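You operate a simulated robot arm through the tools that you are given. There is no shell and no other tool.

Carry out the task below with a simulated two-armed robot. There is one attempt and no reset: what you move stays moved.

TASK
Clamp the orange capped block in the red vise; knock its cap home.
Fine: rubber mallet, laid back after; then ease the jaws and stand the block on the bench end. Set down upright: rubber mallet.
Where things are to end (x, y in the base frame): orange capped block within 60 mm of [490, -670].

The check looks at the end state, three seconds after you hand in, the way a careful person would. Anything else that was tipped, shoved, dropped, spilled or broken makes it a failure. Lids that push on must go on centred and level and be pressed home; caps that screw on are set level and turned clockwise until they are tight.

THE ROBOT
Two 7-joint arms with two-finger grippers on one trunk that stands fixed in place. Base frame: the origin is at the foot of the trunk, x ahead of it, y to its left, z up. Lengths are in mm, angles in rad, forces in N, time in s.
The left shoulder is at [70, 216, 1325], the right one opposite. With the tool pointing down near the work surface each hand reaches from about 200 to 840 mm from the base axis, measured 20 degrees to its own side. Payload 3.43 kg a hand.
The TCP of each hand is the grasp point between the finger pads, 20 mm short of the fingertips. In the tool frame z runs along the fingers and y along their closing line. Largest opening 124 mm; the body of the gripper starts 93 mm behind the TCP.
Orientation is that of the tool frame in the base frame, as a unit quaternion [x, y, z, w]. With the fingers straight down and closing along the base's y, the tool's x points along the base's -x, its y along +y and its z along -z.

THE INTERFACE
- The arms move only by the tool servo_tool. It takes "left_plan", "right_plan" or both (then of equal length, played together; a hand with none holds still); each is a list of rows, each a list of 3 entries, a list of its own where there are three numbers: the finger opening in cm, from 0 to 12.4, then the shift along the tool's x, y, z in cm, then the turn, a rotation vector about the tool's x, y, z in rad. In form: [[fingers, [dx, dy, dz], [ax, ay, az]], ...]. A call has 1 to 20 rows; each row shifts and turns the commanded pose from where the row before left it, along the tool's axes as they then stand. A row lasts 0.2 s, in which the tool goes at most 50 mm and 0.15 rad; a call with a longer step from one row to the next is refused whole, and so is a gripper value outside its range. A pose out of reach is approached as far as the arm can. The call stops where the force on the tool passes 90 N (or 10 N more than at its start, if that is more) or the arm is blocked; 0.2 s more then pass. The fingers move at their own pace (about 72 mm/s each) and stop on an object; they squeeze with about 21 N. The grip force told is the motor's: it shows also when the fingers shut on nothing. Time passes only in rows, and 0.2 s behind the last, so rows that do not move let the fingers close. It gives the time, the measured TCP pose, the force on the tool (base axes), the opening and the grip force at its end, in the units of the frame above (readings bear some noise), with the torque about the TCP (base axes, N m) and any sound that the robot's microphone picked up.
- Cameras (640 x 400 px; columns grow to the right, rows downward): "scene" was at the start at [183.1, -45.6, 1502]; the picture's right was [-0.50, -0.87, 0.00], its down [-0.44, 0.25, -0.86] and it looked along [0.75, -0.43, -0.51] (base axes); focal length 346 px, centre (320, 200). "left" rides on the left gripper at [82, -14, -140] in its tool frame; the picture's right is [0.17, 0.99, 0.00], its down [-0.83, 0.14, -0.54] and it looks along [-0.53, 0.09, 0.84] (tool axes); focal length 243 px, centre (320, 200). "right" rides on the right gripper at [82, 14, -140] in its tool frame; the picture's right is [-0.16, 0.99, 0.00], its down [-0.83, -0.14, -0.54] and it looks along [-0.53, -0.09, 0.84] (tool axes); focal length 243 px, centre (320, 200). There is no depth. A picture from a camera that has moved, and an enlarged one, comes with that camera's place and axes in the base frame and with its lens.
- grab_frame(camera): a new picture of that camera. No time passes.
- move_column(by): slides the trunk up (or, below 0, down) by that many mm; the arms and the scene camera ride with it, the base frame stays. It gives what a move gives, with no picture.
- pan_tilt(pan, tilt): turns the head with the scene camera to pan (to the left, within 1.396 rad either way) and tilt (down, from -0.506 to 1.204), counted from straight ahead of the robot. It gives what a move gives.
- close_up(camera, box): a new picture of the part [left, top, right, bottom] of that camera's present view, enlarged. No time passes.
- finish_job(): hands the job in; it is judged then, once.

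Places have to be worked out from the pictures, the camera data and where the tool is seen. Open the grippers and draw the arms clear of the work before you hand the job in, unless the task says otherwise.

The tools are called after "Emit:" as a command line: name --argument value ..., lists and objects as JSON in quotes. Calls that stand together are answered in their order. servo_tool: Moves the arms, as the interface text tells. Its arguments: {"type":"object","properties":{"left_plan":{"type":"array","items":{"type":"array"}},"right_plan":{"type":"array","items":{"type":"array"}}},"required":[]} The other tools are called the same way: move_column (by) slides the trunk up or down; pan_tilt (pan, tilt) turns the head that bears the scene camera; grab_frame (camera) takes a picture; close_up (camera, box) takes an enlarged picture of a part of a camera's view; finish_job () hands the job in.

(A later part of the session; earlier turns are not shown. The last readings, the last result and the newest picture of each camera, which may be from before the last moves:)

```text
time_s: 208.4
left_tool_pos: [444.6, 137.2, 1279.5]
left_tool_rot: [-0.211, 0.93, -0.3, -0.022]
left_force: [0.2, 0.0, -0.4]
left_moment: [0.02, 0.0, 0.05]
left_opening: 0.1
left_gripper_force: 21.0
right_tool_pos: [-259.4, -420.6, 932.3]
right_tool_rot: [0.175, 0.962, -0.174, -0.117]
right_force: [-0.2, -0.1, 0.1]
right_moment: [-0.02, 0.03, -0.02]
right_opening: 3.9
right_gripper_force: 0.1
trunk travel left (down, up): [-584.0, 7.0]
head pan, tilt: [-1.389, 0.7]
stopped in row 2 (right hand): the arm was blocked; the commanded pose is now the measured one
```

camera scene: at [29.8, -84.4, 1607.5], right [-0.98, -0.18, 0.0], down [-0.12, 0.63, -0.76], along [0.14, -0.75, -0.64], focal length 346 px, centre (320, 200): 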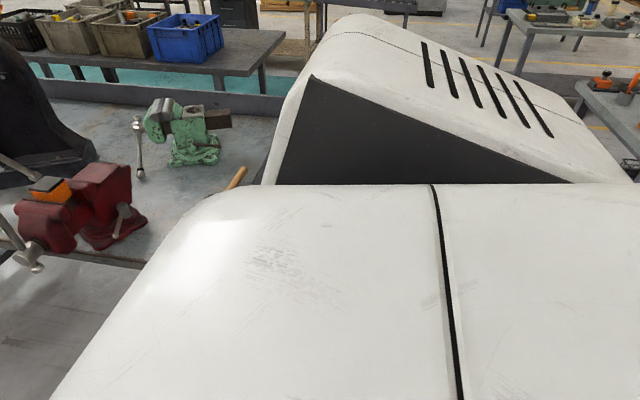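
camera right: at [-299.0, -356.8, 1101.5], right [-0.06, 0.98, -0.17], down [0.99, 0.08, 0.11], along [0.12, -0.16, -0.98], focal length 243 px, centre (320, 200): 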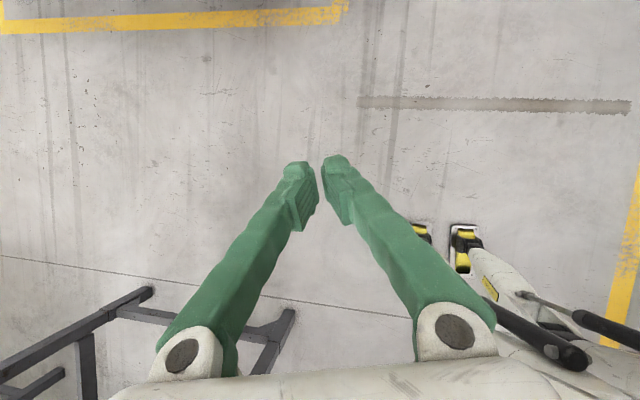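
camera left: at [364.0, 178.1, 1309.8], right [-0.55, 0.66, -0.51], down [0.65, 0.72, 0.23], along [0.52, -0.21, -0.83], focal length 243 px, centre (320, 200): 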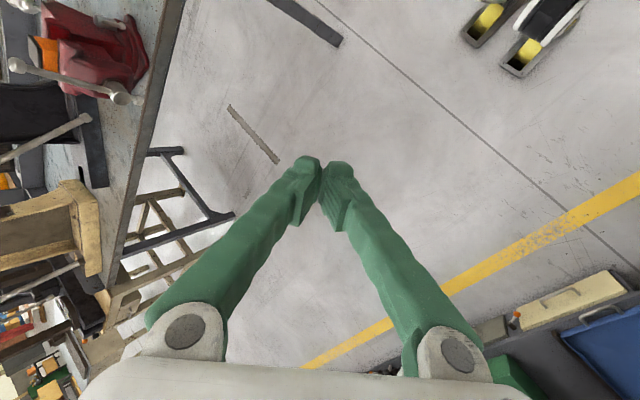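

It's now moving forward. I'll continue with forward steps.

Emit:
servo_tool --right_plan '[[0.4, [-2.7, 0.9, -0.9], [0, -0.05, 0]], [0.4, [-3.0, 1.0, -1.0], [0, -0.05, 0]], [0.4, [-3.0, 1.0, -1.0], [0, -0.05, 0]], [0.4, [-3.0, 1.0, -1.0], [0, -0.05, 0]], [0.4, [0, 0, 0], [0, 0, 0]]]'

Emit:
grab_frame --camera "right"

```text
time_s: 209.1
left_tool_pos: [444.6, 138.0, 1278.1]
left_tool_rot: [-0.211, 0.93, -0.3, -0.022]
left_force: [-0.6, -0.7, 0.0]
left_moment: [-0.01, 0.02, 0.02]
left_opening: 0.0
left_gripper_force: 21.1
right_tool_pos: [-210.4, -471.1, 957.1]
right_tool_rot: [0.213, 0.943, -0.248, -0.065]
right_force: [0.2, 0.2, -0.2]
right_moment: [-0.03, 0.0, 0.0]
right_opening: 3.9
right_gripper_force: 0.1
trunk travel left (down, up): [-584.0, 7.0]
head pan, tilt: [-1.389, 0.7]
stopped in row 3 (right hand): the arm was blocked; the commanded pose is now the measured one
```

```text
taken
camera right: at [-248.1, -364.2, 1073.8], right [0.51, 0.7, -0.49], down [0.82, -0.23, 0.52], along [0.25, -0.67, -0.7], focal length 243 px, centre (320, 200)
```

right: 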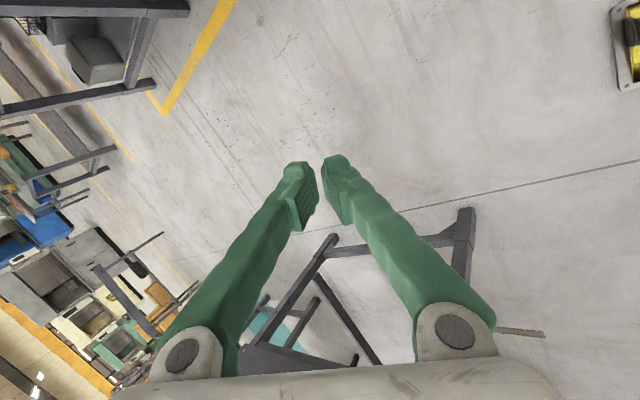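

Good progress, so I'll continue forward along the robot's right side.

Emit:
servo_tool --right_plan '[[0.4, [-3.0, 0.5, -0.8], [0, 0, 0]], [0.4, [-3.9, 0.6, -1.0], [0, 0, 0]], [0.4, [-3.9, 0.6, -1.0], [0, 0, 0]], [0.4, [-3.9, 0.6, -1.0], [0, 0, 0]], [0.4, [0, 0, 0], [0, 0, 0]]]'

Emit:
servo_tool --right_plan '[[0.4, [-3.0, 0.5, -0.8], [0.05, 0, 0]], [0.4, [-3.9, 0.6, -1.0], [0.05, 0, 0]], [0.4, [-3.9, 0.6, -1.0], [0.05, 0, 0]], [0.4, [0, 0, 0], [0, 0, 0]]]'

Emit:
grab_frame --camera "scene"

```text
time_s: 210.3
left_tool_pos: [444.0, 139.3, 1279.3]
left_tool_rot: [-0.21, 0.93, -0.301, -0.021]
left_force: [0.4, -0.1, 0.1]
left_moment: [-0.03, 0.02, -0.01]
left_opening: 0.0
left_gripper_force: 20.8
right_tool_pos: [-100.2, -498.6, 954.5]
right_tool_rot: [0.21, 0.945, -0.244, -0.062]
right_force: [0.5, 0.7, -0.1]
right_moment: [-0.02, -0.01, 0.02]
right_opening: 4.2
right_gripper_force: 0.0
right hand out of reach, approached as far as the arm can: row 2, 3, 4
trunk travel left (down, up): [-584.0, 7.0]
head pan, tilt: [-1.389, 0.7]
```

```text
time_s: 211.3
left_tool_pos: [444.3, 139.2, 1278.8]
left_tool_rot: [-0.211, 0.93, -0.3, -0.021]
left_force: [-1.0, 0.6, 0.3]
left_moment: [-0.04, -0.02, 0.03]
left_opening: 0.1
left_gripper_force: 21.0
right_tool_pos: [-112.0, -563.6, 988.3]
right_tool_rot: [0.201, 0.926, -0.312, -0.066]
right_force: [0.4, -0.4, 0.1]
right_moment: [0.01, 0.01, 0.01]
right_opening: 3.8
right_gripper_force: 0.0
right hand out of reach, approached as far as the arm can: row 1, 2, 3
trunk travel left (down, up): [-584.0, 7.0]
head pan, tilt: [-1.389, 0.7]
```

```text
taken
camera scene: at [29.9, -84.4, 1607.5], right [-0.98, -0.18, 0.0], down [-0.12, 0.63, -0.76], along [0.14, -0.75, -0.64], focal length 346 px, centre (320, 200)
```

scene: 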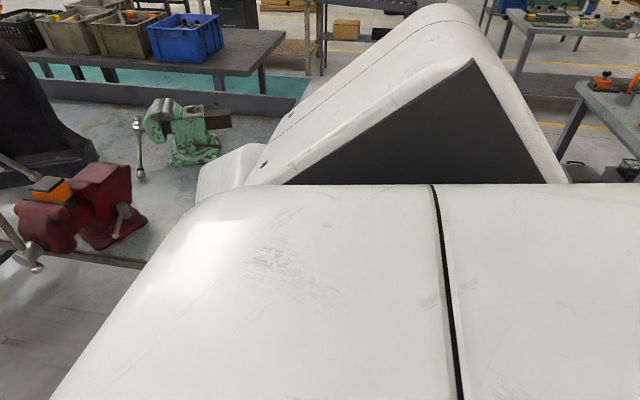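

The shoulder has now swung round and the arm tracks again. I'll bring the hand forward while turning it toward the standard forward-tilted orientation.

Emit:
servo_tool --right_plan '[[0.4, [-2.0, 0.3, -1.2], [-0.078, -0.09, -0.013]], [0.4, [-2.7, 0.3, -1.0], [-0.078, -0.09, -0.013]], [0.4, [-2.7, 0.2, -0.6], [-0.078, -0.09, -0.013]], [0.4, [-2.7, 0.1, -0.2], [-0.078, -0.09, -0.013]], [0.4, [-2.7, 0, 0.3], [-0.078, -0.09, -0.013]], [0.4, [0, 0, 0], [0, 0, 0]]]'

Emit:
grab_frame --camera "scene"

```text
time_s: 212.7
left_tool_pos: [443.3, 139.3, 1278.7]
left_tool_rot: [-0.211, 0.93, -0.3, -0.021]
left_force: [-0.3, 1.2, 0.7]
left_moment: [0.01, 0.02, 0.0]
left_opening: 0.1
left_gripper_force: 21.2
right_tool_pos: [-52.8, -581.2, 983.7]
right_tool_rot: [0.172, 0.955, -0.242, -0.007]
right_force: [-2.2, -0.3, -0.5]
right_moment: [0.01, -0.33, 0.13]
right_opening: 4.1
right_gripper_force: 0.0
right hand out of reach, approached as far as the arm can: row 1, 2, 3, 4, 5
trunk travel left (down, up): [-584.0, 7.0]
head pan, tilt: [-1.389, 0.7]
```

```text
taken
camera scene: at [28.4, -84.0, 1607.6], right [-0.98, -0.18, 0.0], down [-0.12, 0.63, -0.77], along [0.14, -0.75, -0.64], focal length 346 px, centre (320, 200)
```

scene: 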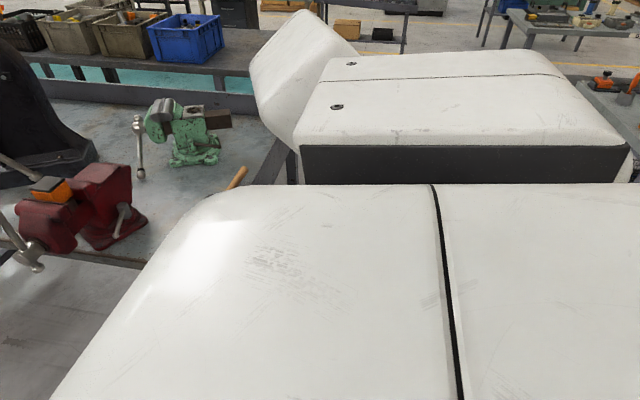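

The upper arm is now out to the right with the elbow on the right side, which is the good posture. I'll keep coming forward.

Emit:
servo_tool --right_plan '[[0.4, [-3.0, 0.6, -1.0], [-0.06, -0.08, -0.013]], [0.4, [-3.8, 0.6, -1.0], [-0.06, -0.08, -0.013]], [0.4, [-3.8, 0.4, -0.7], [-0.06, -0.08, -0.013]], [0.4, [-3.8, 0.2, -0.3], [-0.06, -0.08, -0.013]], [0.4, [-3.8, 0.1, 0.2], [-0.06, -0.08, -0.013]], [0.4, [-3.8, 0, 0.6], [-0.06, -0.08, -0.013]], [0.4, [0, 0, 0], [0, 0, 0]]]'

Emit:
grab_frame --camera "scene"

Emit:
grab_frame --camera "right"

```text
time_s: 214.3
left_tool_pos: [444.5, 138.3, 1279.3]
left_tool_rot: [-0.211, 0.93, -0.3, -0.022]
left_force: [0.9, -0.5, 0.5]
left_moment: [-0.01, -0.01, 0.0]
left_opening: 0.1
left_gripper_force: 20.7
right_tool_pos: [153.9, -611.6, 1047.7]
right_tool_rot: [0.074, 0.963, -0.102, 0.238]
right_force: [-0.7, -0.1, -0.4]
right_moment: [-0.02, -0.01, -0.02]
right_opening: 3.9
right_gripper_force: 0.0
right hand out of reach, approached as far as the arm can: row 1, 2
trunk travel left (down, up): [-584.0, 7.0]
head pan, tilt: [-1.389, 0.7]
```

```text
taken
camera scene: at [29.7, -84.0, 1607.5], right [-0.98, -0.18, 0.0], down [-0.12, 0.63, -0.77], along [0.14, -0.75, -0.64], focal length 346 px, centre (320, 200)
```

scene: 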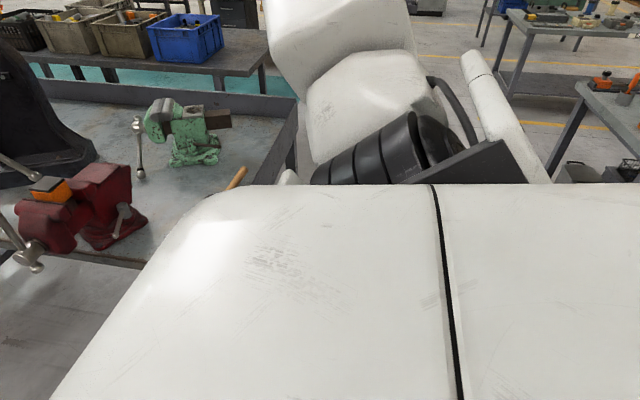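

```text
taken
camera right: at [21.5, -558.6, 1127.9], right [0.33, 0.94, -0.08], down [0.46, -0.09, 0.88], along [0.82, -0.33, -0.46], focal length 243 px, centre (320, 200)
```

right: 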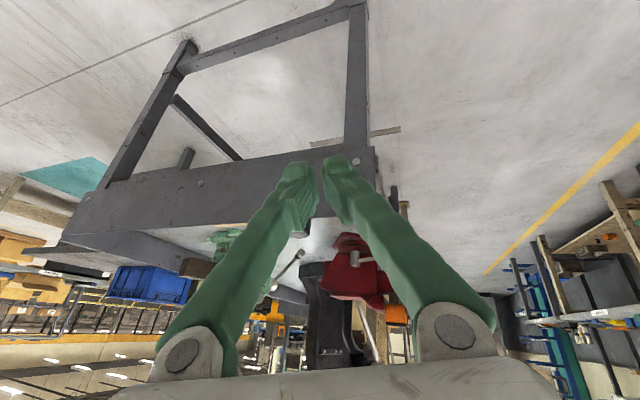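

The hand is back in front on the right, facing the bench in the standard orientation with the elbow up-right. I'll lower the trunk to the earlier working height, then rise and go forward.

Emit:
move_column --by -200

Emit:
servo_tool --right_plan '[[1, [-0.5, 0, -2.5], [0, 0, 0]], [1, [-1.5, 0, -3.5], [0, 0, 0]], [1, [-1.5, 0, -3.5], [0, 0, 0]], [1, [-1.5, 0, -3.5], [0, 0, 0]], [1, [-1.5, 0, -3.5], [0, 0, 0]], [1, [-1.5, 0, -3.5], [0, 0, 0]], [1, [0, 0, 0], [0, 0, 0]]]'

Emit:
grab_frame --camera "scene"

```text
time_s: 216.5
left_tool_pos: [444.5, 139.4, 1078.3]
left_tool_rot: [-0.211, 0.93, -0.301, -0.022]
left_force: [0.2, 0.5, -0.2]
left_moment: [0.01, 0.02, 0.02]
left_opening: 0.3
left_gripper_force: 21.2
right_tool_pos: [152.4, -610.8, 847.8]
right_tool_rot: [0.075, 0.963, -0.104, 0.239]
right_force: [0.0, 0.5, 0.1]
right_moment: [-0.03, -0.01, 0.02]
right_opening: 4.0
right_gripper_force: 0.0
trunk travel left (down, up): [-384.0, 207.0]
head pan, tilt: [-1.389, 0.7]
```

```text
time_s: 218.1
left_tool_pos: [444.3, 138.2, 1079.0]
left_tool_rot: [-0.211, 0.93, -0.3, -0.022]
left_force: [-1.1, -0.8, 0.5]
left_moment: [0.01, 0.0, -0.02]
left_opening: 0.2
left_gripper_force: 20.8
right_tool_pos: [174.9, -643.6, 1020.8]
right_tool_rot: [0.075, 0.964, -0.102, 0.233]
right_force: [-0.7, 0.3, -0.9]
right_moment: [0.02, 0.03, 0.03]
right_opening: 10.1
right_gripper_force: 0.0
right hand out of reach, approached as far as the arm can: row 2, 3, 4, 5, 6
trunk travel left (down, up): [-384.0, 207.0]
head pan, tilt: [-1.389, 0.7]
```

```text
taken
camera scene: at [150.5, -85.0, 1385.8], right [-0.98, -0.18, 0.0], down [-0.12, 0.63, -0.76], along [0.14, -0.75, -0.64], focal length 346 px, centre (320, 200)
```

scene: 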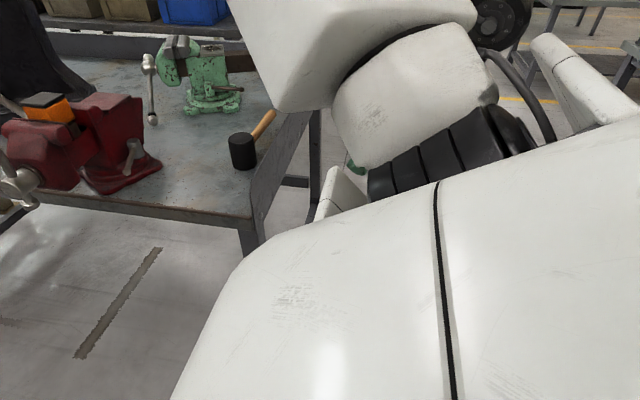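

Tracking well, and the mallet and bench are intact. Forward and slightly left now.

Emit:
servo_tool --right_plan '[[1, [-2.5, 1.0, 0.2], [0, 0, 0]], [1, [-3.72, 1.5, 0.41], [0, 0, 0]], [1, [-3.72, 1.5, 0.41], [0, 0, 0]], [1, [-3.72, 1.5, 0.41], [0, 0, 0]], [1, [-3.72, 1.5, 0.41], [0, 0, 0]], [1, [-3.72, 1.5, 0.41], [0, 0, 0]], [1, [-3.72, 1.5, 0.41], [0, 0, 0]], [1, [0, 0, 0], [0, 0, 0]]]'

Emit:
pan_tilt --pan -0.7 --tilt 0.6

Emit:
grab_frame --camera "scene"

Emit:
grab_frame --camera "right"

```text
time_s: 219.9
left_tool_pos: [444.7, 138.5, 1078.3]
left_tool_rot: [-0.211, 0.93, -0.301, -0.022]
left_force: [0.0, 0.2, -0.8]
left_moment: [0.03, -0.02, 0.0]
left_opening: 0.0
left_gripper_force: 21.3
right_tool_pos: [387.1, -605.9, 1096.3]
right_tool_rot: [0.109, 0.962, -0.088, 0.234]
right_force: [-0.6, -0.1, 1.4]
right_moment: [-0.01, 0.01, 0.04]
right_opening: 9.9
right_gripper_force: 0.0
right hand out of reach, approached as far as the arm can: row 1, 2, 3
trunk travel left (down, up): [-384.0, 207.0]
head pan, tilt: [-1.389, 0.7]
```

```text
time_s: 220.9
left_tool_pos: [444.0, 139.5, 1078.7]
left_tool_rot: [-0.211, 0.93, -0.3, -0.022]
left_force: [-0.4, 0.2, 0.4]
left_moment: [0.0, 0.03, 0.01]
left_opening: 0.1
left_gripper_force: 21.2
right_tool_pos: [387.0, -605.4, 1093.0]
right_tool_rot: [0.107, 0.963, -0.087, 0.233]
right_force: [-0.2, 0.6, -0.3]
right_moment: [0.02, 0.01, -0.01]
right_opening: 10.1
right_gripper_force: 0.0
trunk travel left (down, up): [-384.0, 207.0]
head pan, tilt: [-0.7, 0.6]
```

```text
taken
camera scene: at [203.0, -57.5, 1394.5], right [-0.64, -0.76, 0.0], down [-0.43, 0.36, -0.83], along [0.63, -0.53, -0.56], focal length 346 px, centre (320, 200)
```

scene: 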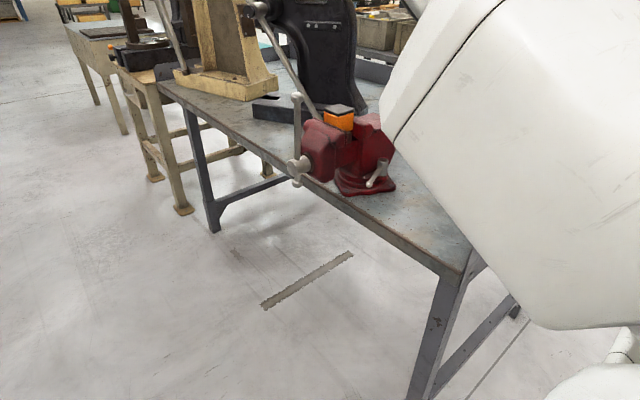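

```text
taken
camera right: at [258.9, -548.6, 1176.7], right [0.39, 0.92, -0.04], down [0.45, -0.15, 0.88], along [0.8, -0.36, -0.48], focal length 243 px, centre (320, 200)
```

right: 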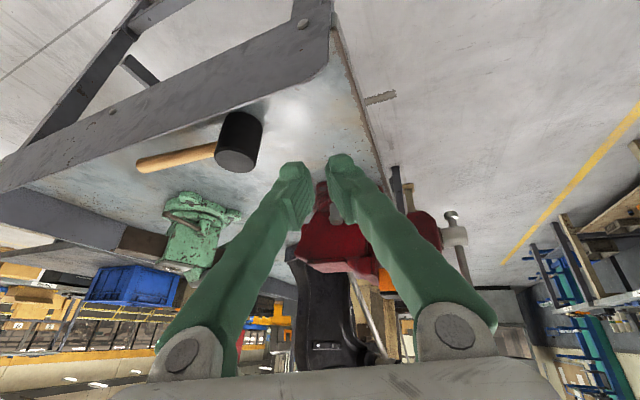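

It's over the bench end at (387, -606, 1094). I'll continue toward the vise while straightening the yaw, in small checked steps.

Emit:
servo_tool --right_plan '[[1, [-2.0, 2.0, 0.04], [-0.063, -0.105, -0.03]], [1, [-2.24, 2.2, 0.04], [-0.063, -0.105, -0.03]], [1, [-2.24, 2.2, 0.3], [-0.063, -0.105, -0.03]], [1, [-2.24, 2.2, 0.6], [-0.063, -0.105, -0.03]], [1, [0, 0, 0], [0, 0, 0]]]'

Emit:
grab_frame --camera "scene"

```text
time_s: 222.1
left_tool_pos: [443.9, 141.5, 1079.2]
left_tool_rot: [-0.211, 0.93, -0.301, -0.022]
left_force: [-0.5, 0.3, 0.4]
left_moment: [0.02, 0.01, 0.0]
left_opening: 0.3
left_gripper_force: 20.9
right_tool_pos: [512.1, -510.5, 1131.1]
right_tool_rot: [-0.039, 0.9, -0.01, 0.435]
right_force: [-0.3, 0.0, -0.6]
right_moment: [-0.02, 0.01, -0.05]
right_opening: 10.1
right_gripper_force: 0.1
right hand out of reach, approached as far as the arm can: row 4
trunk travel left (down, up): [-384.0, 207.0]
head pan, tilt: [-0.7, 0.6]
```

```text
taken
camera scene: at [203.0, -55.8, 1394.6], right [-0.64, -0.76, 0.0], down [-0.43, 0.36, -0.83], along [0.63, -0.53, -0.56], focal length 346 px, centre (320, 200)
```

scene: 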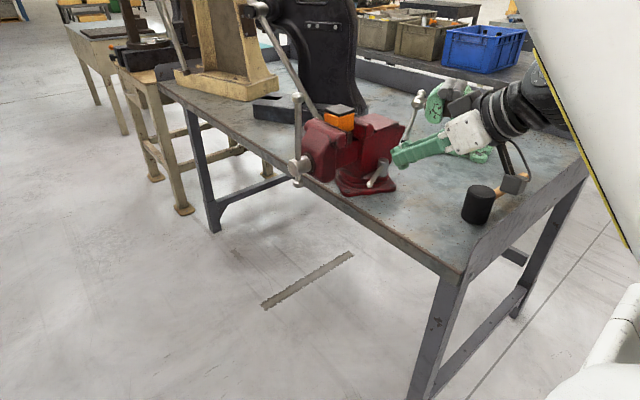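

The posture is now like the original good one, at (512, -510, 1131). I'll bring it to the bar plane and level the tool.

Emit:
servo_tool --right_plan '[[0.4, [-1.4, 0.68, 1.9], [0, 0, 0]], [0.4, [-1.4, 0.68, 1.9], [0, 0, 0]], [0.4, [-1.4, 0.68, 1.9], [0, 0, 0]], [0.4, [0, 0.4, 0], [0, -0.12, 0]], [0.4, [0, 0, 0], [0, -0.12, 0]], [0.4, [0, 0, 0], [0, -0.12, 0]], [0.4, [0, 0, 0], [0, -0.12, 0]], [0.4, [0, 0, 0], [0, -0.12, 0]], [0.4, [0, 0, 0], [0, -0.09, 0]], [0.4, [0, 0, 0], [0, 0, 0]]]'

Emit:
grab_frame --camera "right"

Emit:
grab_frame --camera "scene"

```text
time_s: 223.0
left_tool_pos: [445.1, 138.6, 1077.4]
left_tool_rot: [-0.211, 0.93, -0.3, -0.023]
left_force: [-0.7, 0.6, 0.1]
left_moment: [-0.02, 0.0, 0.03]
left_opening: 0.0
left_gripper_force: 20.9
right_tool_pos: [563.1, -518.9, 1111.4]
right_tool_rot: [0.036, 0.89, 0.037, 0.454]
right_force: [0.5, -0.7, 0.2]
right_moment: [0.0, 0.01, -0.02]
right_opening: 4.2
right_gripper_force: 0.1
trunk travel left (down, up): [-384.0, 207.0]
head pan, tilt: [-0.7, 0.6]
stopped in row 4 (right hand): the arm was blocked; the commanded pose is now the measured one
```

```text
taken
camera right: at [401.3, -501.5, 1128.5], right [0.13, 0.96, 0.23], down [0.05, -0.24, 0.97], along [0.99, -0.11, -0.07], focal length 243 px, centre (320, 200)
```

right: 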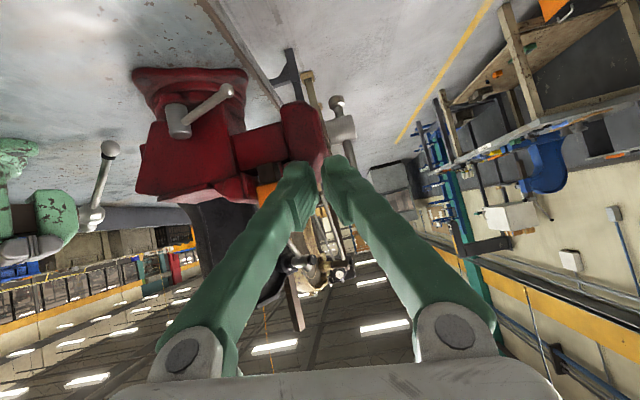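

```text
taken
camera scene: at [204.1, -58.0, 1394.3], right [-0.64, -0.76, 0.0], down [-0.43, 0.36, -0.82], along [0.63, -0.53, -0.57], focal length 346 px, centre (320, 200)
```

scene: 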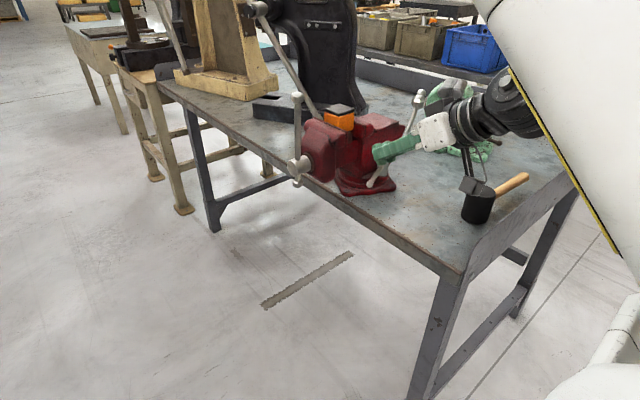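

Moving straight toward +y is limited here. I'll instead approach the bar with the tool yawed slightly left, keeping the wrist further right.

Emit:
servo_tool --right_plan '[[0.4, [0, 0, 0], [-0.048, -0.094, -0.035]], [0.4, [0, 0, 0], [-0.048, -0.094, -0.035]], [0.4, [0, 0, 0], [-0.048, -0.094, -0.035]], [0.4, [0, 0, 0], [0, 0, 0]]]'

Emit:
grab_frame --camera "right"

```text
time_s: 224.0
left_tool_pos: [443.8, 140.5, 1078.5]
left_tool_rot: [-0.211, 0.93, -0.3, -0.022]
left_force: [0.9, 1.0, 0.5]
left_moment: [0.01, -0.01, 0.0]
left_opening: 0.1
left_gripper_force: 21.1
right_tool_pos: [584.6, -517.1, 1094.3]
right_tool_rot: [-0.041, 0.814, 0.068, 0.576]
right_force: [0.0, -0.3, -0.2]
right_moment: [-0.03, 0.07, -0.02]
right_opening: 4.1
right_gripper_force: 0.0
right hand out of reach, approached as far as the arm can: row 2, 3
trunk travel left (down, up): [-384.0, 207.0]
head pan, tilt: [-0.7, 0.6]
```

```text
taken
camera right: at [425.1, -525.2, 1063.3], right [-0.09, 0.97, 0.22], down [-0.2, -0.23, 0.95], along [0.97, 0.04, 0.22], focal length 243 px, centre (320, 200)
```

right: 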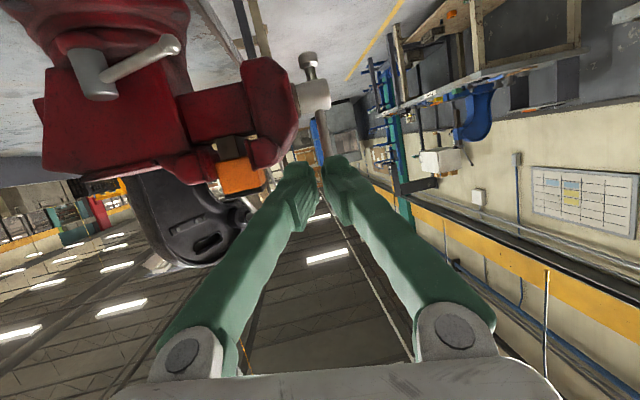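

It tracks here. I'll extend forward along the tool axis a little and up.

Emit:
servo_tool --right_plan '[[0.4, [-0.5, 0.3, 2.0], [0, 0, 0]], [0.4, [-1.0, 0.3, 2.0], [0, 0, 0]], [0.4, [-1.5, 0.3, 1.5], [0, 0, 0]], [0.4, [0, 0, 0], [0, 0, 0]]]'

Emit:
grab_frame --camera "scene"

Emit:
grab_frame --camera "right"

```text
time_s: 225.0
left_tool_pos: [444.1, 138.6, 1078.1]
left_tool_rot: [-0.21, 0.93, -0.3, -0.022]
left_force: [-0.1, 0.4, -0.7]
left_moment: [-0.02, 0.01, -0.02]
left_opening: 0.1
left_gripper_force: 20.8
right_tool_pos: [646.8, -499.8, 1104.7]
right_tool_rot: [-0.04, 0.815, 0.069, 0.575]
right_force: [0.7, -0.3, -0.6]
right_moment: [0.01, 0.0, 0.0]
right_opening: 4.1
right_gripper_force: 0.0
trunk travel left (down, up): [-384.0, 207.0]
head pan, tilt: [-0.7, 0.6]
```

```text
taken
camera scene: at [203.0, -58.0, 1394.5], right [-0.64, -0.76, 0.0], down [-0.43, 0.36, -0.83], along [0.63, -0.53, -0.57], focal length 346 px, centre (320, 200)
```

scene: 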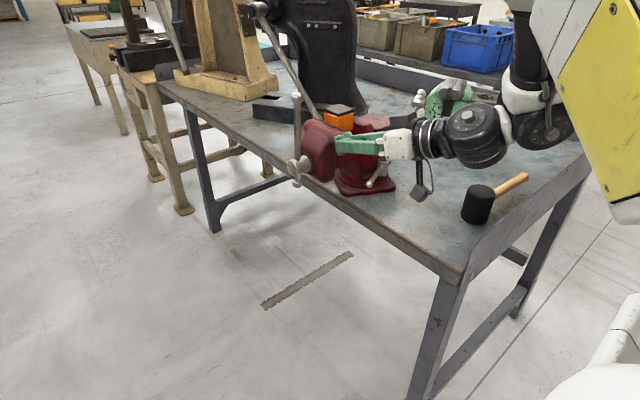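

```text
taken
camera right: at [485.7, -508.2, 1073.7], right [-0.09, 0.97, 0.22], down [-0.2, -0.24, 0.95], along [0.97, 0.04, 0.22], focal length 243 px, centre (320, 200)
```

right: 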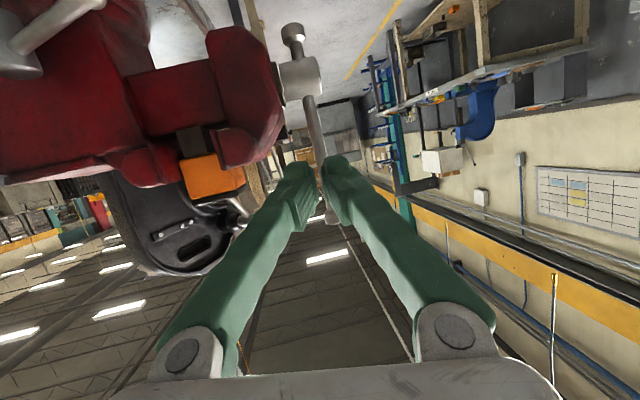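

Now it looks like the original working posture, at (647, -500, 1105) with no limits flagged. I'll approach the bar top with the narrow notch.

Emit:
servo_tool --right_plan '[[0.4, [-1.4, 0, 1.6], [0, 0, 0]], [0.4, [-1.4, 0, 1.6], [0, 0, 0]], [0.4, [-1.0, 0, 1.2], [0, 0, 0]], [0.4, [0, 0, 0], [0, 0, 0]]]'

Emit:
grab_frame --camera "right"

Emit:
close_up --camera "scene" --box '[260, 60, 440, 220]'

```text
time_s: 226.0
left_tool_pos: [443.8, 138.8, 1079.1]
left_tool_rot: [-0.211, 0.93, -0.3, -0.022]
left_force: [0.5, -0.4, -0.5]
left_moment: [0.01, -0.03, -0.02]
left_opening: 0.0
left_gripper_force: 20.4
right_tool_pos: [699.9, -493.5, 1124.6]
right_tool_rot: [-0.041, 0.814, 0.07, 0.576]
right_force: [-0.5, -0.2, 0.5]
right_moment: [0.01, -0.02, 0.0]
right_opening: 4.3
right_gripper_force: 0.1
trunk travel left (down, up): [-384.0, 207.0]
head pan, tilt: [-0.7, 0.6]
```

```text
taken
camera right: at [539.9, -502.4, 1093.3], right [-0.09, 0.97, 0.22], down [-0.2, -0.23, 0.95], along [0.97, 0.04, 0.22], focal length 243 px, centre (320, 200)
```

right: 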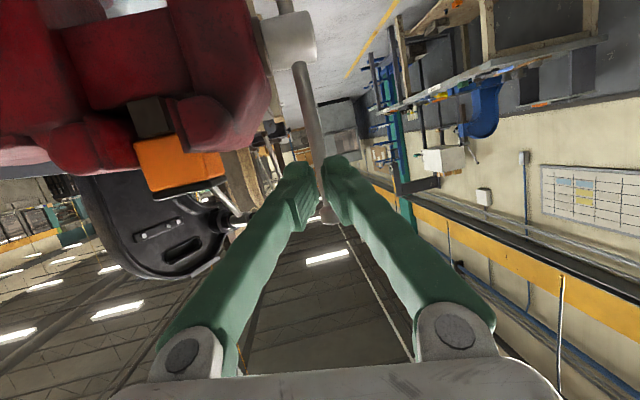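

```text
2.50 times, centred on (350, 140) of scene
camera zoom: at [203.0, -57.7, 1394.5], right [-0.64, -0.76, 0.0], down [-0.43, 0.36, -0.83], along [0.63, -0.53, -0.56], focal length 864 px, centre (245, 350)
```

zoom: 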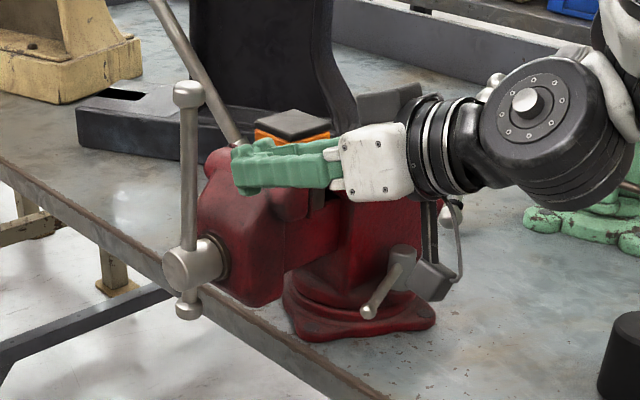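

Aligned. I'll move to contact and push the bar toward +x, about 60 mm.

Emit:
servo_tool --right_plan '[[0.4, [-1.2, -0.05, 3.2], [0, 0, 0]], [0.4, [-0.76, -0.29, 1.86], [0, 0, 0]], [0.4, [-0.76, -0.29, 1.86], [0, 0, 0]], [0.4, [0, 0, 0], [0, 0, 0]]]'

Emit:
close_up --camera "scene" --box '[260, 60, 440, 220]'

Emit:
grab_frame --camera "right"

```text
time_s: 227.0
left_tool_pos: [443.6, 138.6, 1078.6]
left_tool_rot: [-0.21, 0.93, -0.3, -0.022]
left_force: [-0.1, 0.0, 0.4]
left_moment: [0.0, 0.02, -0.01]
left_opening: 0.0
left_gripper_force: 20.6
right_tool_pos: [770.7, -491.6, 1123.8]
right_tool_rot: [-0.041, 0.813, 0.07, 0.576]
right_force: [-17.2, 3.8, -6.0]
right_moment: [-0.1, -0.04, 0.19]
right_opening: 5.6
right_gripper_force: 1.6
trunk travel left (down, up): [-384.0, 207.0]
head pan, tilt: [-0.7, 0.6]
```

```text
2.50 times, centred on (350, 140) of scene
camera zoom: at [201.3, -57.1, 1394.7], right [-0.64, -0.76, 0.0], down [-0.43, 0.36, -0.83], along [0.63, -0.53, -0.56], focal length 864 px, centre (245, 350)
```

zoom: 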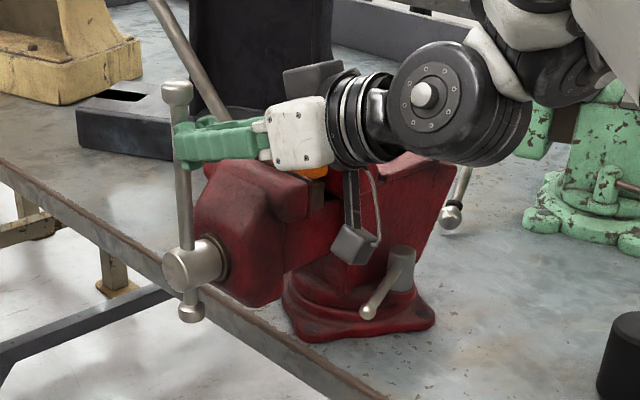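

```text
taken
camera right: at [611.1, -499.1, 1094.5], right [-0.09, 0.97, 0.22], down [-0.2, -0.24, 0.95], along [0.98, 0.04, 0.22], focal length 243 px, centre (320, 200)
```

right: 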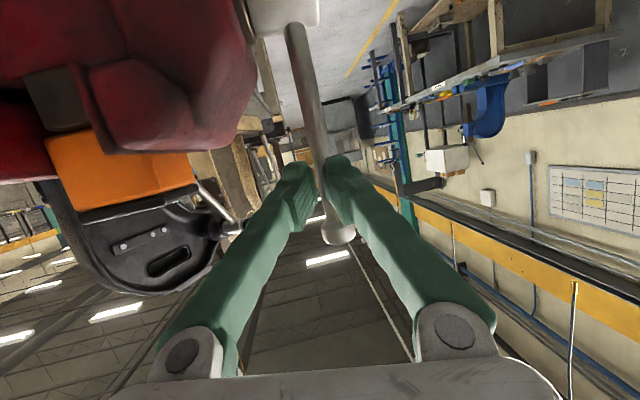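

The bar is turning back (17 N). I'll follow its arc over the top toward the far side.

Emit:
servo_tool --right_plan '[[0.4, [-0.52, -0.28, 2.02], [0, 0, 0]], [0.4, [-0.11, -0.28, 2.06], [0, 0, 0]], [0.4, [0.24, -0.27, 1.98], [0, 0, 0]], [0.4, [0, 0, 0], [0, 0, 0]]]'

Emit:
close_up --camera "scene" --box '[260, 60, 440, 220]'

Emit:
grab_frame --camera "right"

```text
time_s: 228.0
left_tool_pos: [442.6, 140.9, 1079.9]
left_tool_rot: [-0.21, 0.93, -0.301, -0.021]
left_force: [-0.3, -0.1, -0.2]
left_moment: [0.02, 0.02, -0.05]
left_opening: 0.2
left_gripper_force: 21.1
right_tool_pos: [830.1, -485.5, 1110.1]
right_tool_rot: [-0.042, 0.813, 0.07, 0.577]
right_force: [-13.1, 3.9, 9.6]
right_moment: [0.13, 0.14, 0.14]
right_opening: 5.1
right_gripper_force: 1.2
trunk travel left (down, up): [-384.0, 207.0]
head pan, tilt: [-0.7, 0.6]
```

```text
2.50 times, centred on (350, 140) of scene
camera zoom: at [199.7, -56.1, 1395.1], right [-0.64, -0.76, 0.0], down [-0.43, 0.36, -0.83], along [0.63, -0.53, -0.56], focal length 864 px, centre (245, 350)
```

zoom: 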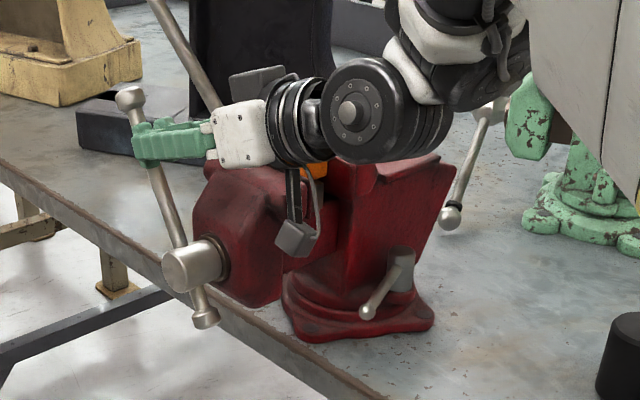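

```text
taken
camera right: at [669.7, -494.9, 1078.9], right [-0.09, 0.97, 0.22], down [-0.21, -0.24, 0.95], along [0.97, 0.04, 0.22], focal length 243 px, centre (320, 200)
```

right: 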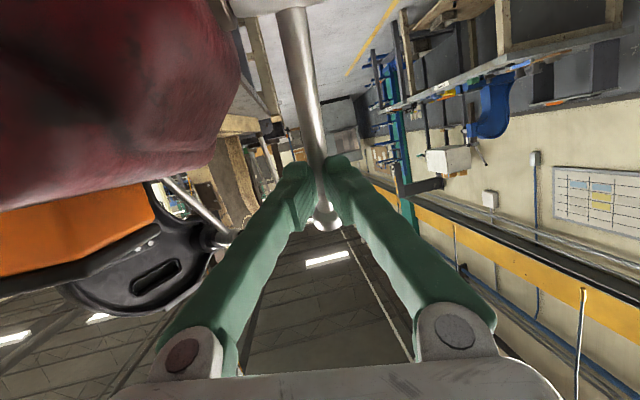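

The bar is at about -240° and turning with 16 N. Two more steps down the far side.

Emit:
servo_tool --right_plan '[[0.4, [0.56, -0.28, 1.98], [0, 0, 0]], [0.4, [0.91, -0.28, 1.9], [0, 0, 0]], [0.4, [0, 0, 0], [0, 0, 0]]]'

Emit:
close_up --camera "scene" --box '[260, 60, 440, 220]'

Emit:
grab_frame --camera "right"

```text
time_s: 228.8
left_tool_pos: [442.8, 139.4, 1079.1]
left_tool_rot: [-0.211, 0.93, -0.3, -0.021]
left_force: [1.3, -0.4, 0.5]
left_moment: [-0.02, -0.01, 0.0]
left_opening: 0.0
left_gripper_force: 20.9
right_tool_pos: [862.7, -485.0, 1082.9]
right_tool_rot: [-0.042, 0.813, 0.07, 0.576]
right_force: [-9.7, 3.0, 10.3]
right_moment: [0.16, 0.03, 0.07]
right_opening: 4.4
right_gripper_force: 0.2
trunk travel left (down, up): [-384.0, 207.0]
head pan, tilt: [-0.7, 0.6]
```

```text
2.50 times, centred on (350, 140) of scene
camera zoom: at [200.5, -56.7, 1394.9], right [-0.64, -0.76, 0.0], down [-0.43, 0.36, -0.83], along [0.63, -0.53, -0.56], focal length 864 px, centre (245, 350)
```

zoom: 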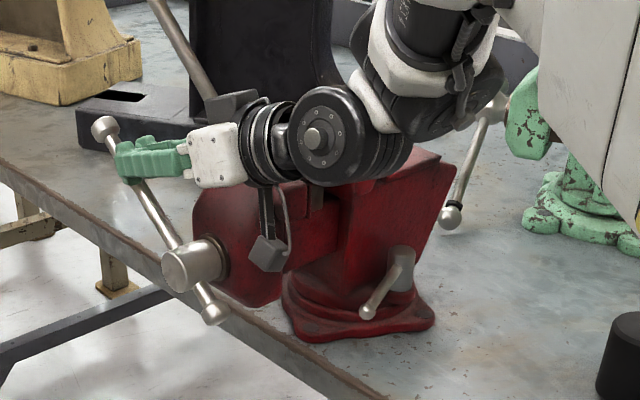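

```text
taken
camera right: at [701.4, -494.1, 1052.1], right [-0.09, 0.97, 0.22], down [-0.2, -0.23, 0.95], along [0.97, 0.04, 0.22], focal length 243 px, centre (320, 200)
```

right: 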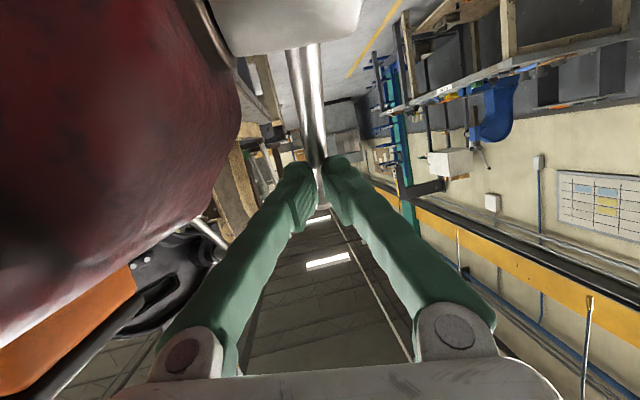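

The bar is at about -220°. One more step, and watch the clearance above the jaw.

Emit:
servo_tool --right_plan '[[0.4, [0.9, -0.2, 1.26], [0, 0, 0]], [0.4, [0.6, -0.1, 0.7], [0, 0, 0]], [0.4, [0, 0, 0], [0, 0, 0]]]'

Emit:
close_up --camera "scene" --box '[260, 60, 440, 220]'

Emit:
grab_frame --camera "right"

```text
time_s: 229.6
left_tool_pos: [442.0, 140.9, 1079.2]
left_tool_rot: [-0.211, 0.93, -0.3, -0.021]
left_force: [0.1, 1.0, 0.0]
left_moment: [0.03, 0.02, 0.02]
left_opening: 0.1
left_gripper_force: 20.9
right_tool_pos: [877.3, -485.5, 1063.5]
right_tool_rot: [-0.043, 0.813, 0.069, 0.577]
right_force: [-5.0, 4.5, 12.2]
right_moment: [0.18, -0.05, 0.0]
right_opening: 5.2
right_gripper_force: 1.4
trunk travel left (down, up): [-384.0, 207.0]
head pan, tilt: [-0.7, 0.6]
```

```text
2.50 times, centred on (350, 140) of scene
camera zoom: at [201.0, -56.4, 1394.9], right [-0.64, -0.76, 0.0], down [-0.43, 0.36, -0.83], along [0.63, -0.53, -0.56], focal length 864 px, centre (245, 350)
```

zoom: 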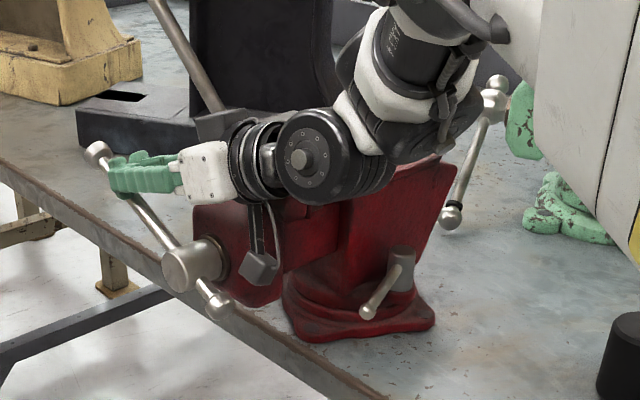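

```text
taken
camera right: at [716.2, -494.5, 1032.0], right [-0.09, 0.97, 0.22], down [-0.21, -0.23, 0.95], along [0.97, 0.04, 0.22], focal length 243 px, centre (320, 200)
```

right: 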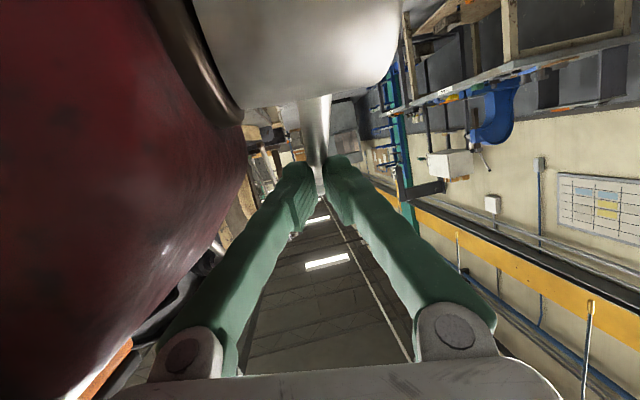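

The bar is at about -208°. I'll withdraw and then lift the short knob from below on the near side to keep unscrewing.

Emit:
servo_tool --right_plan '[[0.4, [0.3, 0.4, -2.5], [0, 0, 0]], [0.4, [0.5, 0.53, -3.3], [0, 0, 0]], [0.4, [0.6, 0.6, -4.0], [0, 0, 0]], [0.4, [0.6, 0.6, -4.0], [0, 0, 0]], [0.4, [0.6, 0.6, -4.0], [0, 0, 0]], [0, [0, 0, 0], [0, 0, 0]]]'

Emit:
close_up --camera "scene" --box '[260, 60, 440, 220]'

Emit:
grab_frame --camera "right"

```text
time_s: 231.0
left_tool_pos: [445.1, 139.6, 1077.6]
left_tool_rot: [-0.21, 0.93, -0.3, -0.023]
left_force: [0.8, 0.2, -0.6]
left_moment: [0.03, -0.01, -0.01]
left_opening: 0.0
left_gripper_force: 21.6
right_tool_pos: [700.0, -487.5, 1100.4]
right_tool_rot: [-0.04, 0.814, 0.069, 0.575]
right_force: [-0.6, 0.7, 0.2]
right_moment: [-0.02, 0.02, 0.03]
right_opening: 0.0
right_gripper_force: 20.9
trunk travel left (down, up): [-384.0, 207.0]
head pan, tilt: [-0.7, 0.6]
```

```text
2.50 times, centred on (350, 140) of scene
camera zoom: at [203.9, -57.6, 1394.4], right [-0.64, -0.76, 0.0], down [-0.43, 0.36, -0.82], along [0.63, -0.53, -0.57], focal length 864 px, centre (245, 350)
```

zoom: 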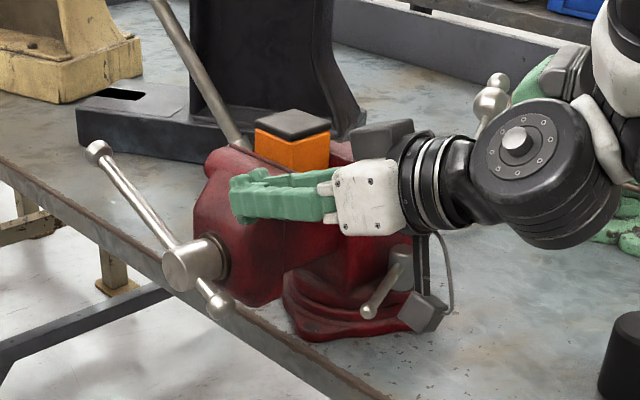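

```text
taken
camera right: at [539.8, -497.2, 1068.9], right [-0.09, 0.97, 0.22], down [-0.2, -0.24, 0.95], along [0.98, 0.04, 0.22], focal length 243 px, centre (320, 200)
```

right: 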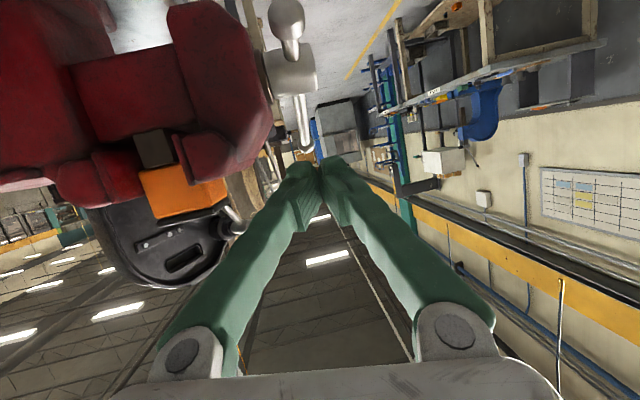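

The knob is near (743, -481, 974). I'll lower the hand in front of it and level the tool.

Emit:
servo_tool --right_plan '[[0, [0.5, 0.3, -3.0], [0, 0, 0]], [0, [3.8, 0, -1.0], [0, 0, 0]], [0, [4.0, 0, 0.5], [0, 0, 0]], [0, [4.0, 0, 0.8], [0, -0.08, 0]], [0, [3.5, 0, 1.0], [0, -0.1, 0]], [0, [1.5, 0, 0.5], [0, -0.1, 0]], [0, [0, 0, 0], [0, -0.06, 0]], [0, [0, 0, 0], [0, 0, 0]]]'

Emit:
grab_frame --camera "right"

Emit:
close_up --camera "scene" --box '[260, 60, 440, 220]'

```text
time_s: 232.8
left_tool_pos: [444.1, 138.5, 1078.1]
left_tool_rot: [-0.211, 0.93, -0.301, -0.023]
left_force: [0.6, 0.0, -0.3]
left_moment: [-0.04, -0.01, 0.0]
left_opening: 0.0
left_gripper_force: 21.0
right_tool_pos: [605.1, -569.5, 1068.5]
right_tool_rot: [-0.032, 0.714, 0.076, 0.695]
right_force: [-0.2, 1.2, -0.5]
right_moment: [0.0, -0.01, -0.02]
right_opening: 0.0
right_gripper_force: 20.8
right hand out of reach, approached as far as the arm can: row 4, 5, 6, 7
trunk travel left (down, up): [-384.0, 207.0]
head pan, tilt: [-0.7, 0.6]
```

```text
taken
camera right: at [462.2, -572.4, 991.1], right [-0.14, 0.96, 0.23], down [-0.48, -0.27, 0.83], along [0.86, 0.01, 0.51], focal length 243 px, centre (320, 200)
```

right: 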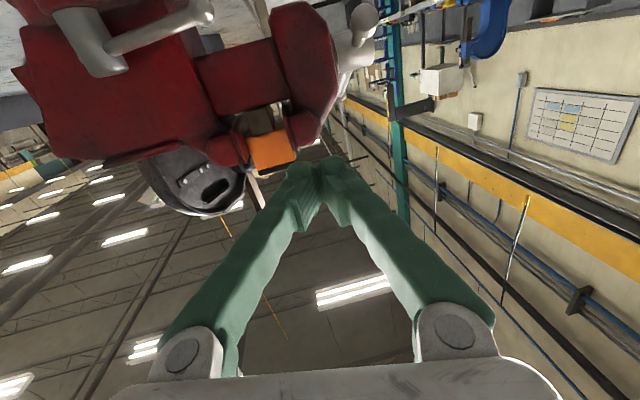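

```text
2.50 times, centred on (350, 140) of scene
camera zoom: at [203.4, -56.8, 1394.5], right [-0.64, -0.76, 0.0], down [-0.43, 0.36, -0.83], along [0.63, -0.53, -0.56], focal length 864 px, centre (245, 350)
```

zoom: 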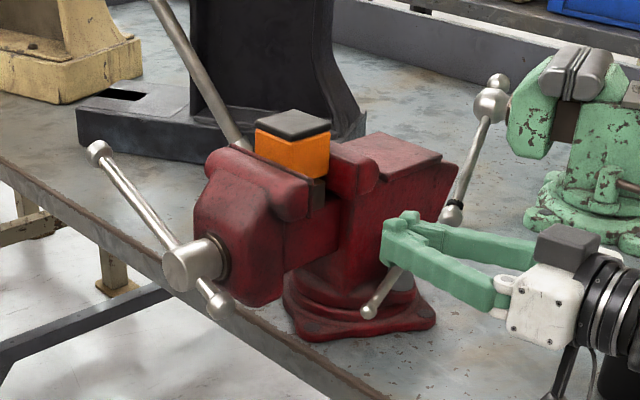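

Lowering with the arm is limited here, so I'll use the trunk for height instead. First I go back out over the aisle, at y of about -483.

Emit:
servo_tool --right_plan '[[0, [0.1, 2.4, 1.6], [0, 0, 0]], [0, [0.12, 2.57, 1.9], [0, 0, 0]], [0, [0.12, 2.57, 1.9], [0, 0, 0]], [0, [0, 0, 0], [0, 0, 0]]]'

Emit:
grab_frame --camera "scene"

```text
time_s: 233.8
left_tool_pos: [443.2, 139.0, 1078.4]
left_tool_rot: [-0.21, 0.93, -0.3, -0.022]
left_force: [-0.2, -1.0, 0.6]
left_moment: [0.01, 0.02, 0.05]
left_opening: 0.2
left_gripper_force: 20.7
right_tool_pos: [600.7, -559.9, 1071.4]
right_tool_rot: [-0.032, 0.713, 0.076, 0.696]
right_force: [0.1, -0.4, 0.4]
right_moment: [-0.03, -0.01, 0.02]
right_opening: 0.0
right_gripper_force: 21.7
right hand out of reach, approached as far as the arm can: row 1, 2, 3
trunk travel left (down, up): [-384.0, 207.0]
head pan, tilt: [-0.7, 0.6]
```

```text
taken
camera scene: at [203.0, -57.4, 1394.5], right [-0.64, -0.76, 0.0], down [-0.43, 0.36, -0.83], along [0.63, -0.53, -0.56], focal length 346 px, centre (320, 200)
```

scene: 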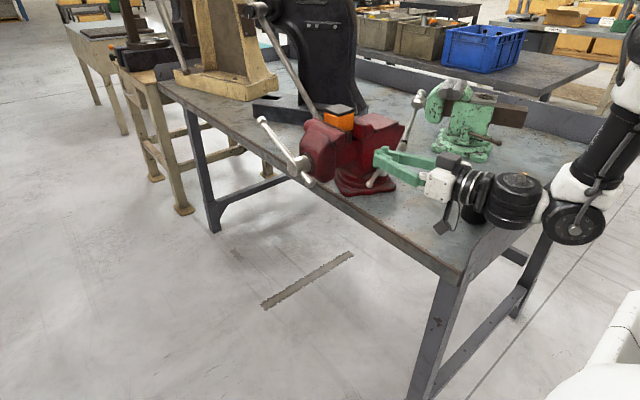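

The level tool is at a limit there. I'll tilt it down again to the orientation that worked, return to the bar plane, and then lower the trunk.

Emit:
servo_tool --right_plan '[[0, [-0.5, 0, 0], [0, 0.11, 0]], [0, [-0.5, 0, 0], [0, 0.11, 0]], [0, [-0.5, 0.8, 0.5], [0, 0.11, 0]], [0, [-0.9, 2.0, 1.2], [0, 0, 0]], [0, [-0.9, 2.0, 1.2], [0, 0, 0]], [0, [-0.9, 2.0, 1.2], [0, 0, 0]], [0, [0, 0, 0], [0, 0, 0]]]'

Emit:
grab_frame --camera "scene"

```text
time_s: 235.4
left_tool_pos: [443.8, 137.9, 1079.2]
left_tool_rot: [-0.21, 0.93, -0.3, -0.022]
left_force: [0.5, -0.4, -0.5]
left_moment: [0.06, -0.01, -0.01]
left_opening: 0.1
left_gripper_force: 20.9
right_tool_pos: [640.3, -487.3, 1102.9]
right_tool_rot: [-0.039, 0.811, 0.069, 0.58]
right_force: [-0.6, -0.1, 0.4]
right_moment: [0.01, -0.01, 0.02]
right_opening: 0.0
right_gripper_force: 21.1
trunk travel left (down, up): [-384.0, 207.0]
head pan, tilt: [-0.7, 0.6]
```

```text
taken
camera scene: at [203.0, -58.5, 1394.5], right [-0.64, -0.76, 0.0], down [-0.43, 0.36, -0.82], along [0.63, -0.53, -0.57], focal length 346 px, centre (320, 200)
```

scene: 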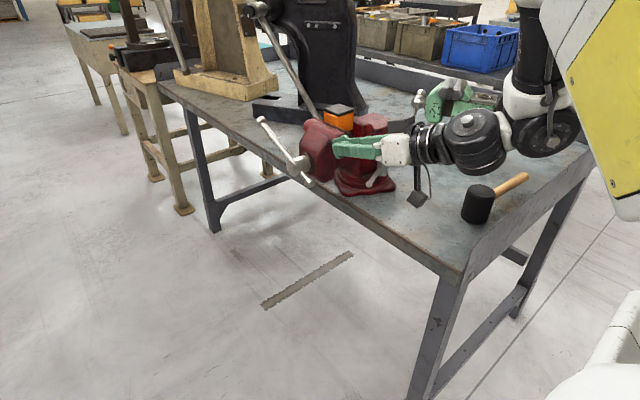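

Good pose at (640, -487, 1103). Now I lower the trunk 170 mm to bring the fingers below the short knob.

Emit:
move_column --by -170

Emit:
grab_frame --camera "right"

Emit:
grab_frame --camera "scene"

```text
time_s: 237.3
left_tool_pos: [444.0, 140.0, 908.7]
left_tool_rot: [-0.211, 0.93, -0.3, -0.021]
left_force: [-0.3, 0.1, 0.8]
left_moment: [0.05, 0.0, 0.02]
left_opening: 0.0
left_gripper_force: 21.7
right_tool_pos: [649.3, -487.6, 891.8]
right_tool_rot: [-0.039, 0.832, 0.071, 0.549]
right_force: [0.1, -0.1, 0.1]
right_moment: [-0.02, 0.01, 0.02]
right_opening: 0.1
right_gripper_force: 21.0
trunk travel left (down, up): [-214.0, 377.0]
head pan, tilt: [-0.7, 0.6]
```

```text
taken
camera right: at [487.1, -495.8, 872.0], right [-0.08, 0.97, 0.23], down [-0.14, -0.24, 0.96], along [0.99, 0.04, 0.16], focal length 243 px, centre (320, 200)
```

right: 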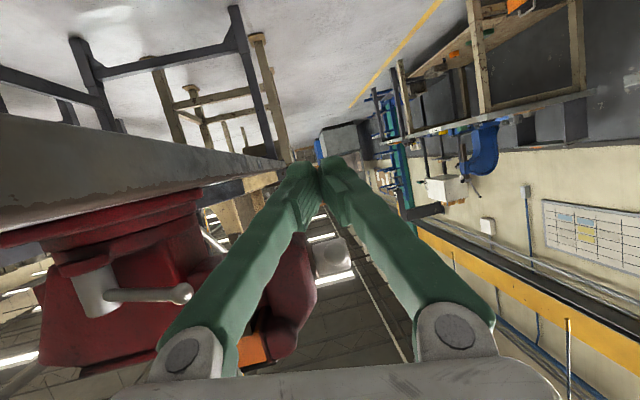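

```text
taken
camera scene: at [250.0, -57.6, 1220.6], right [-0.64, -0.76, 0.0], down [-0.43, 0.36, -0.83], along [0.63, -0.53, -0.56], focal length 346 px, centre (320, 200)
```

scene: 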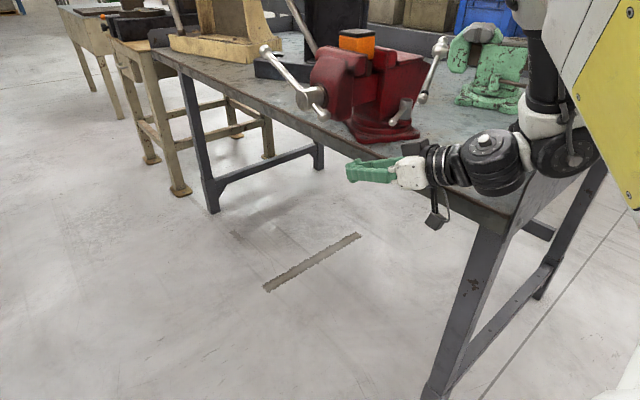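

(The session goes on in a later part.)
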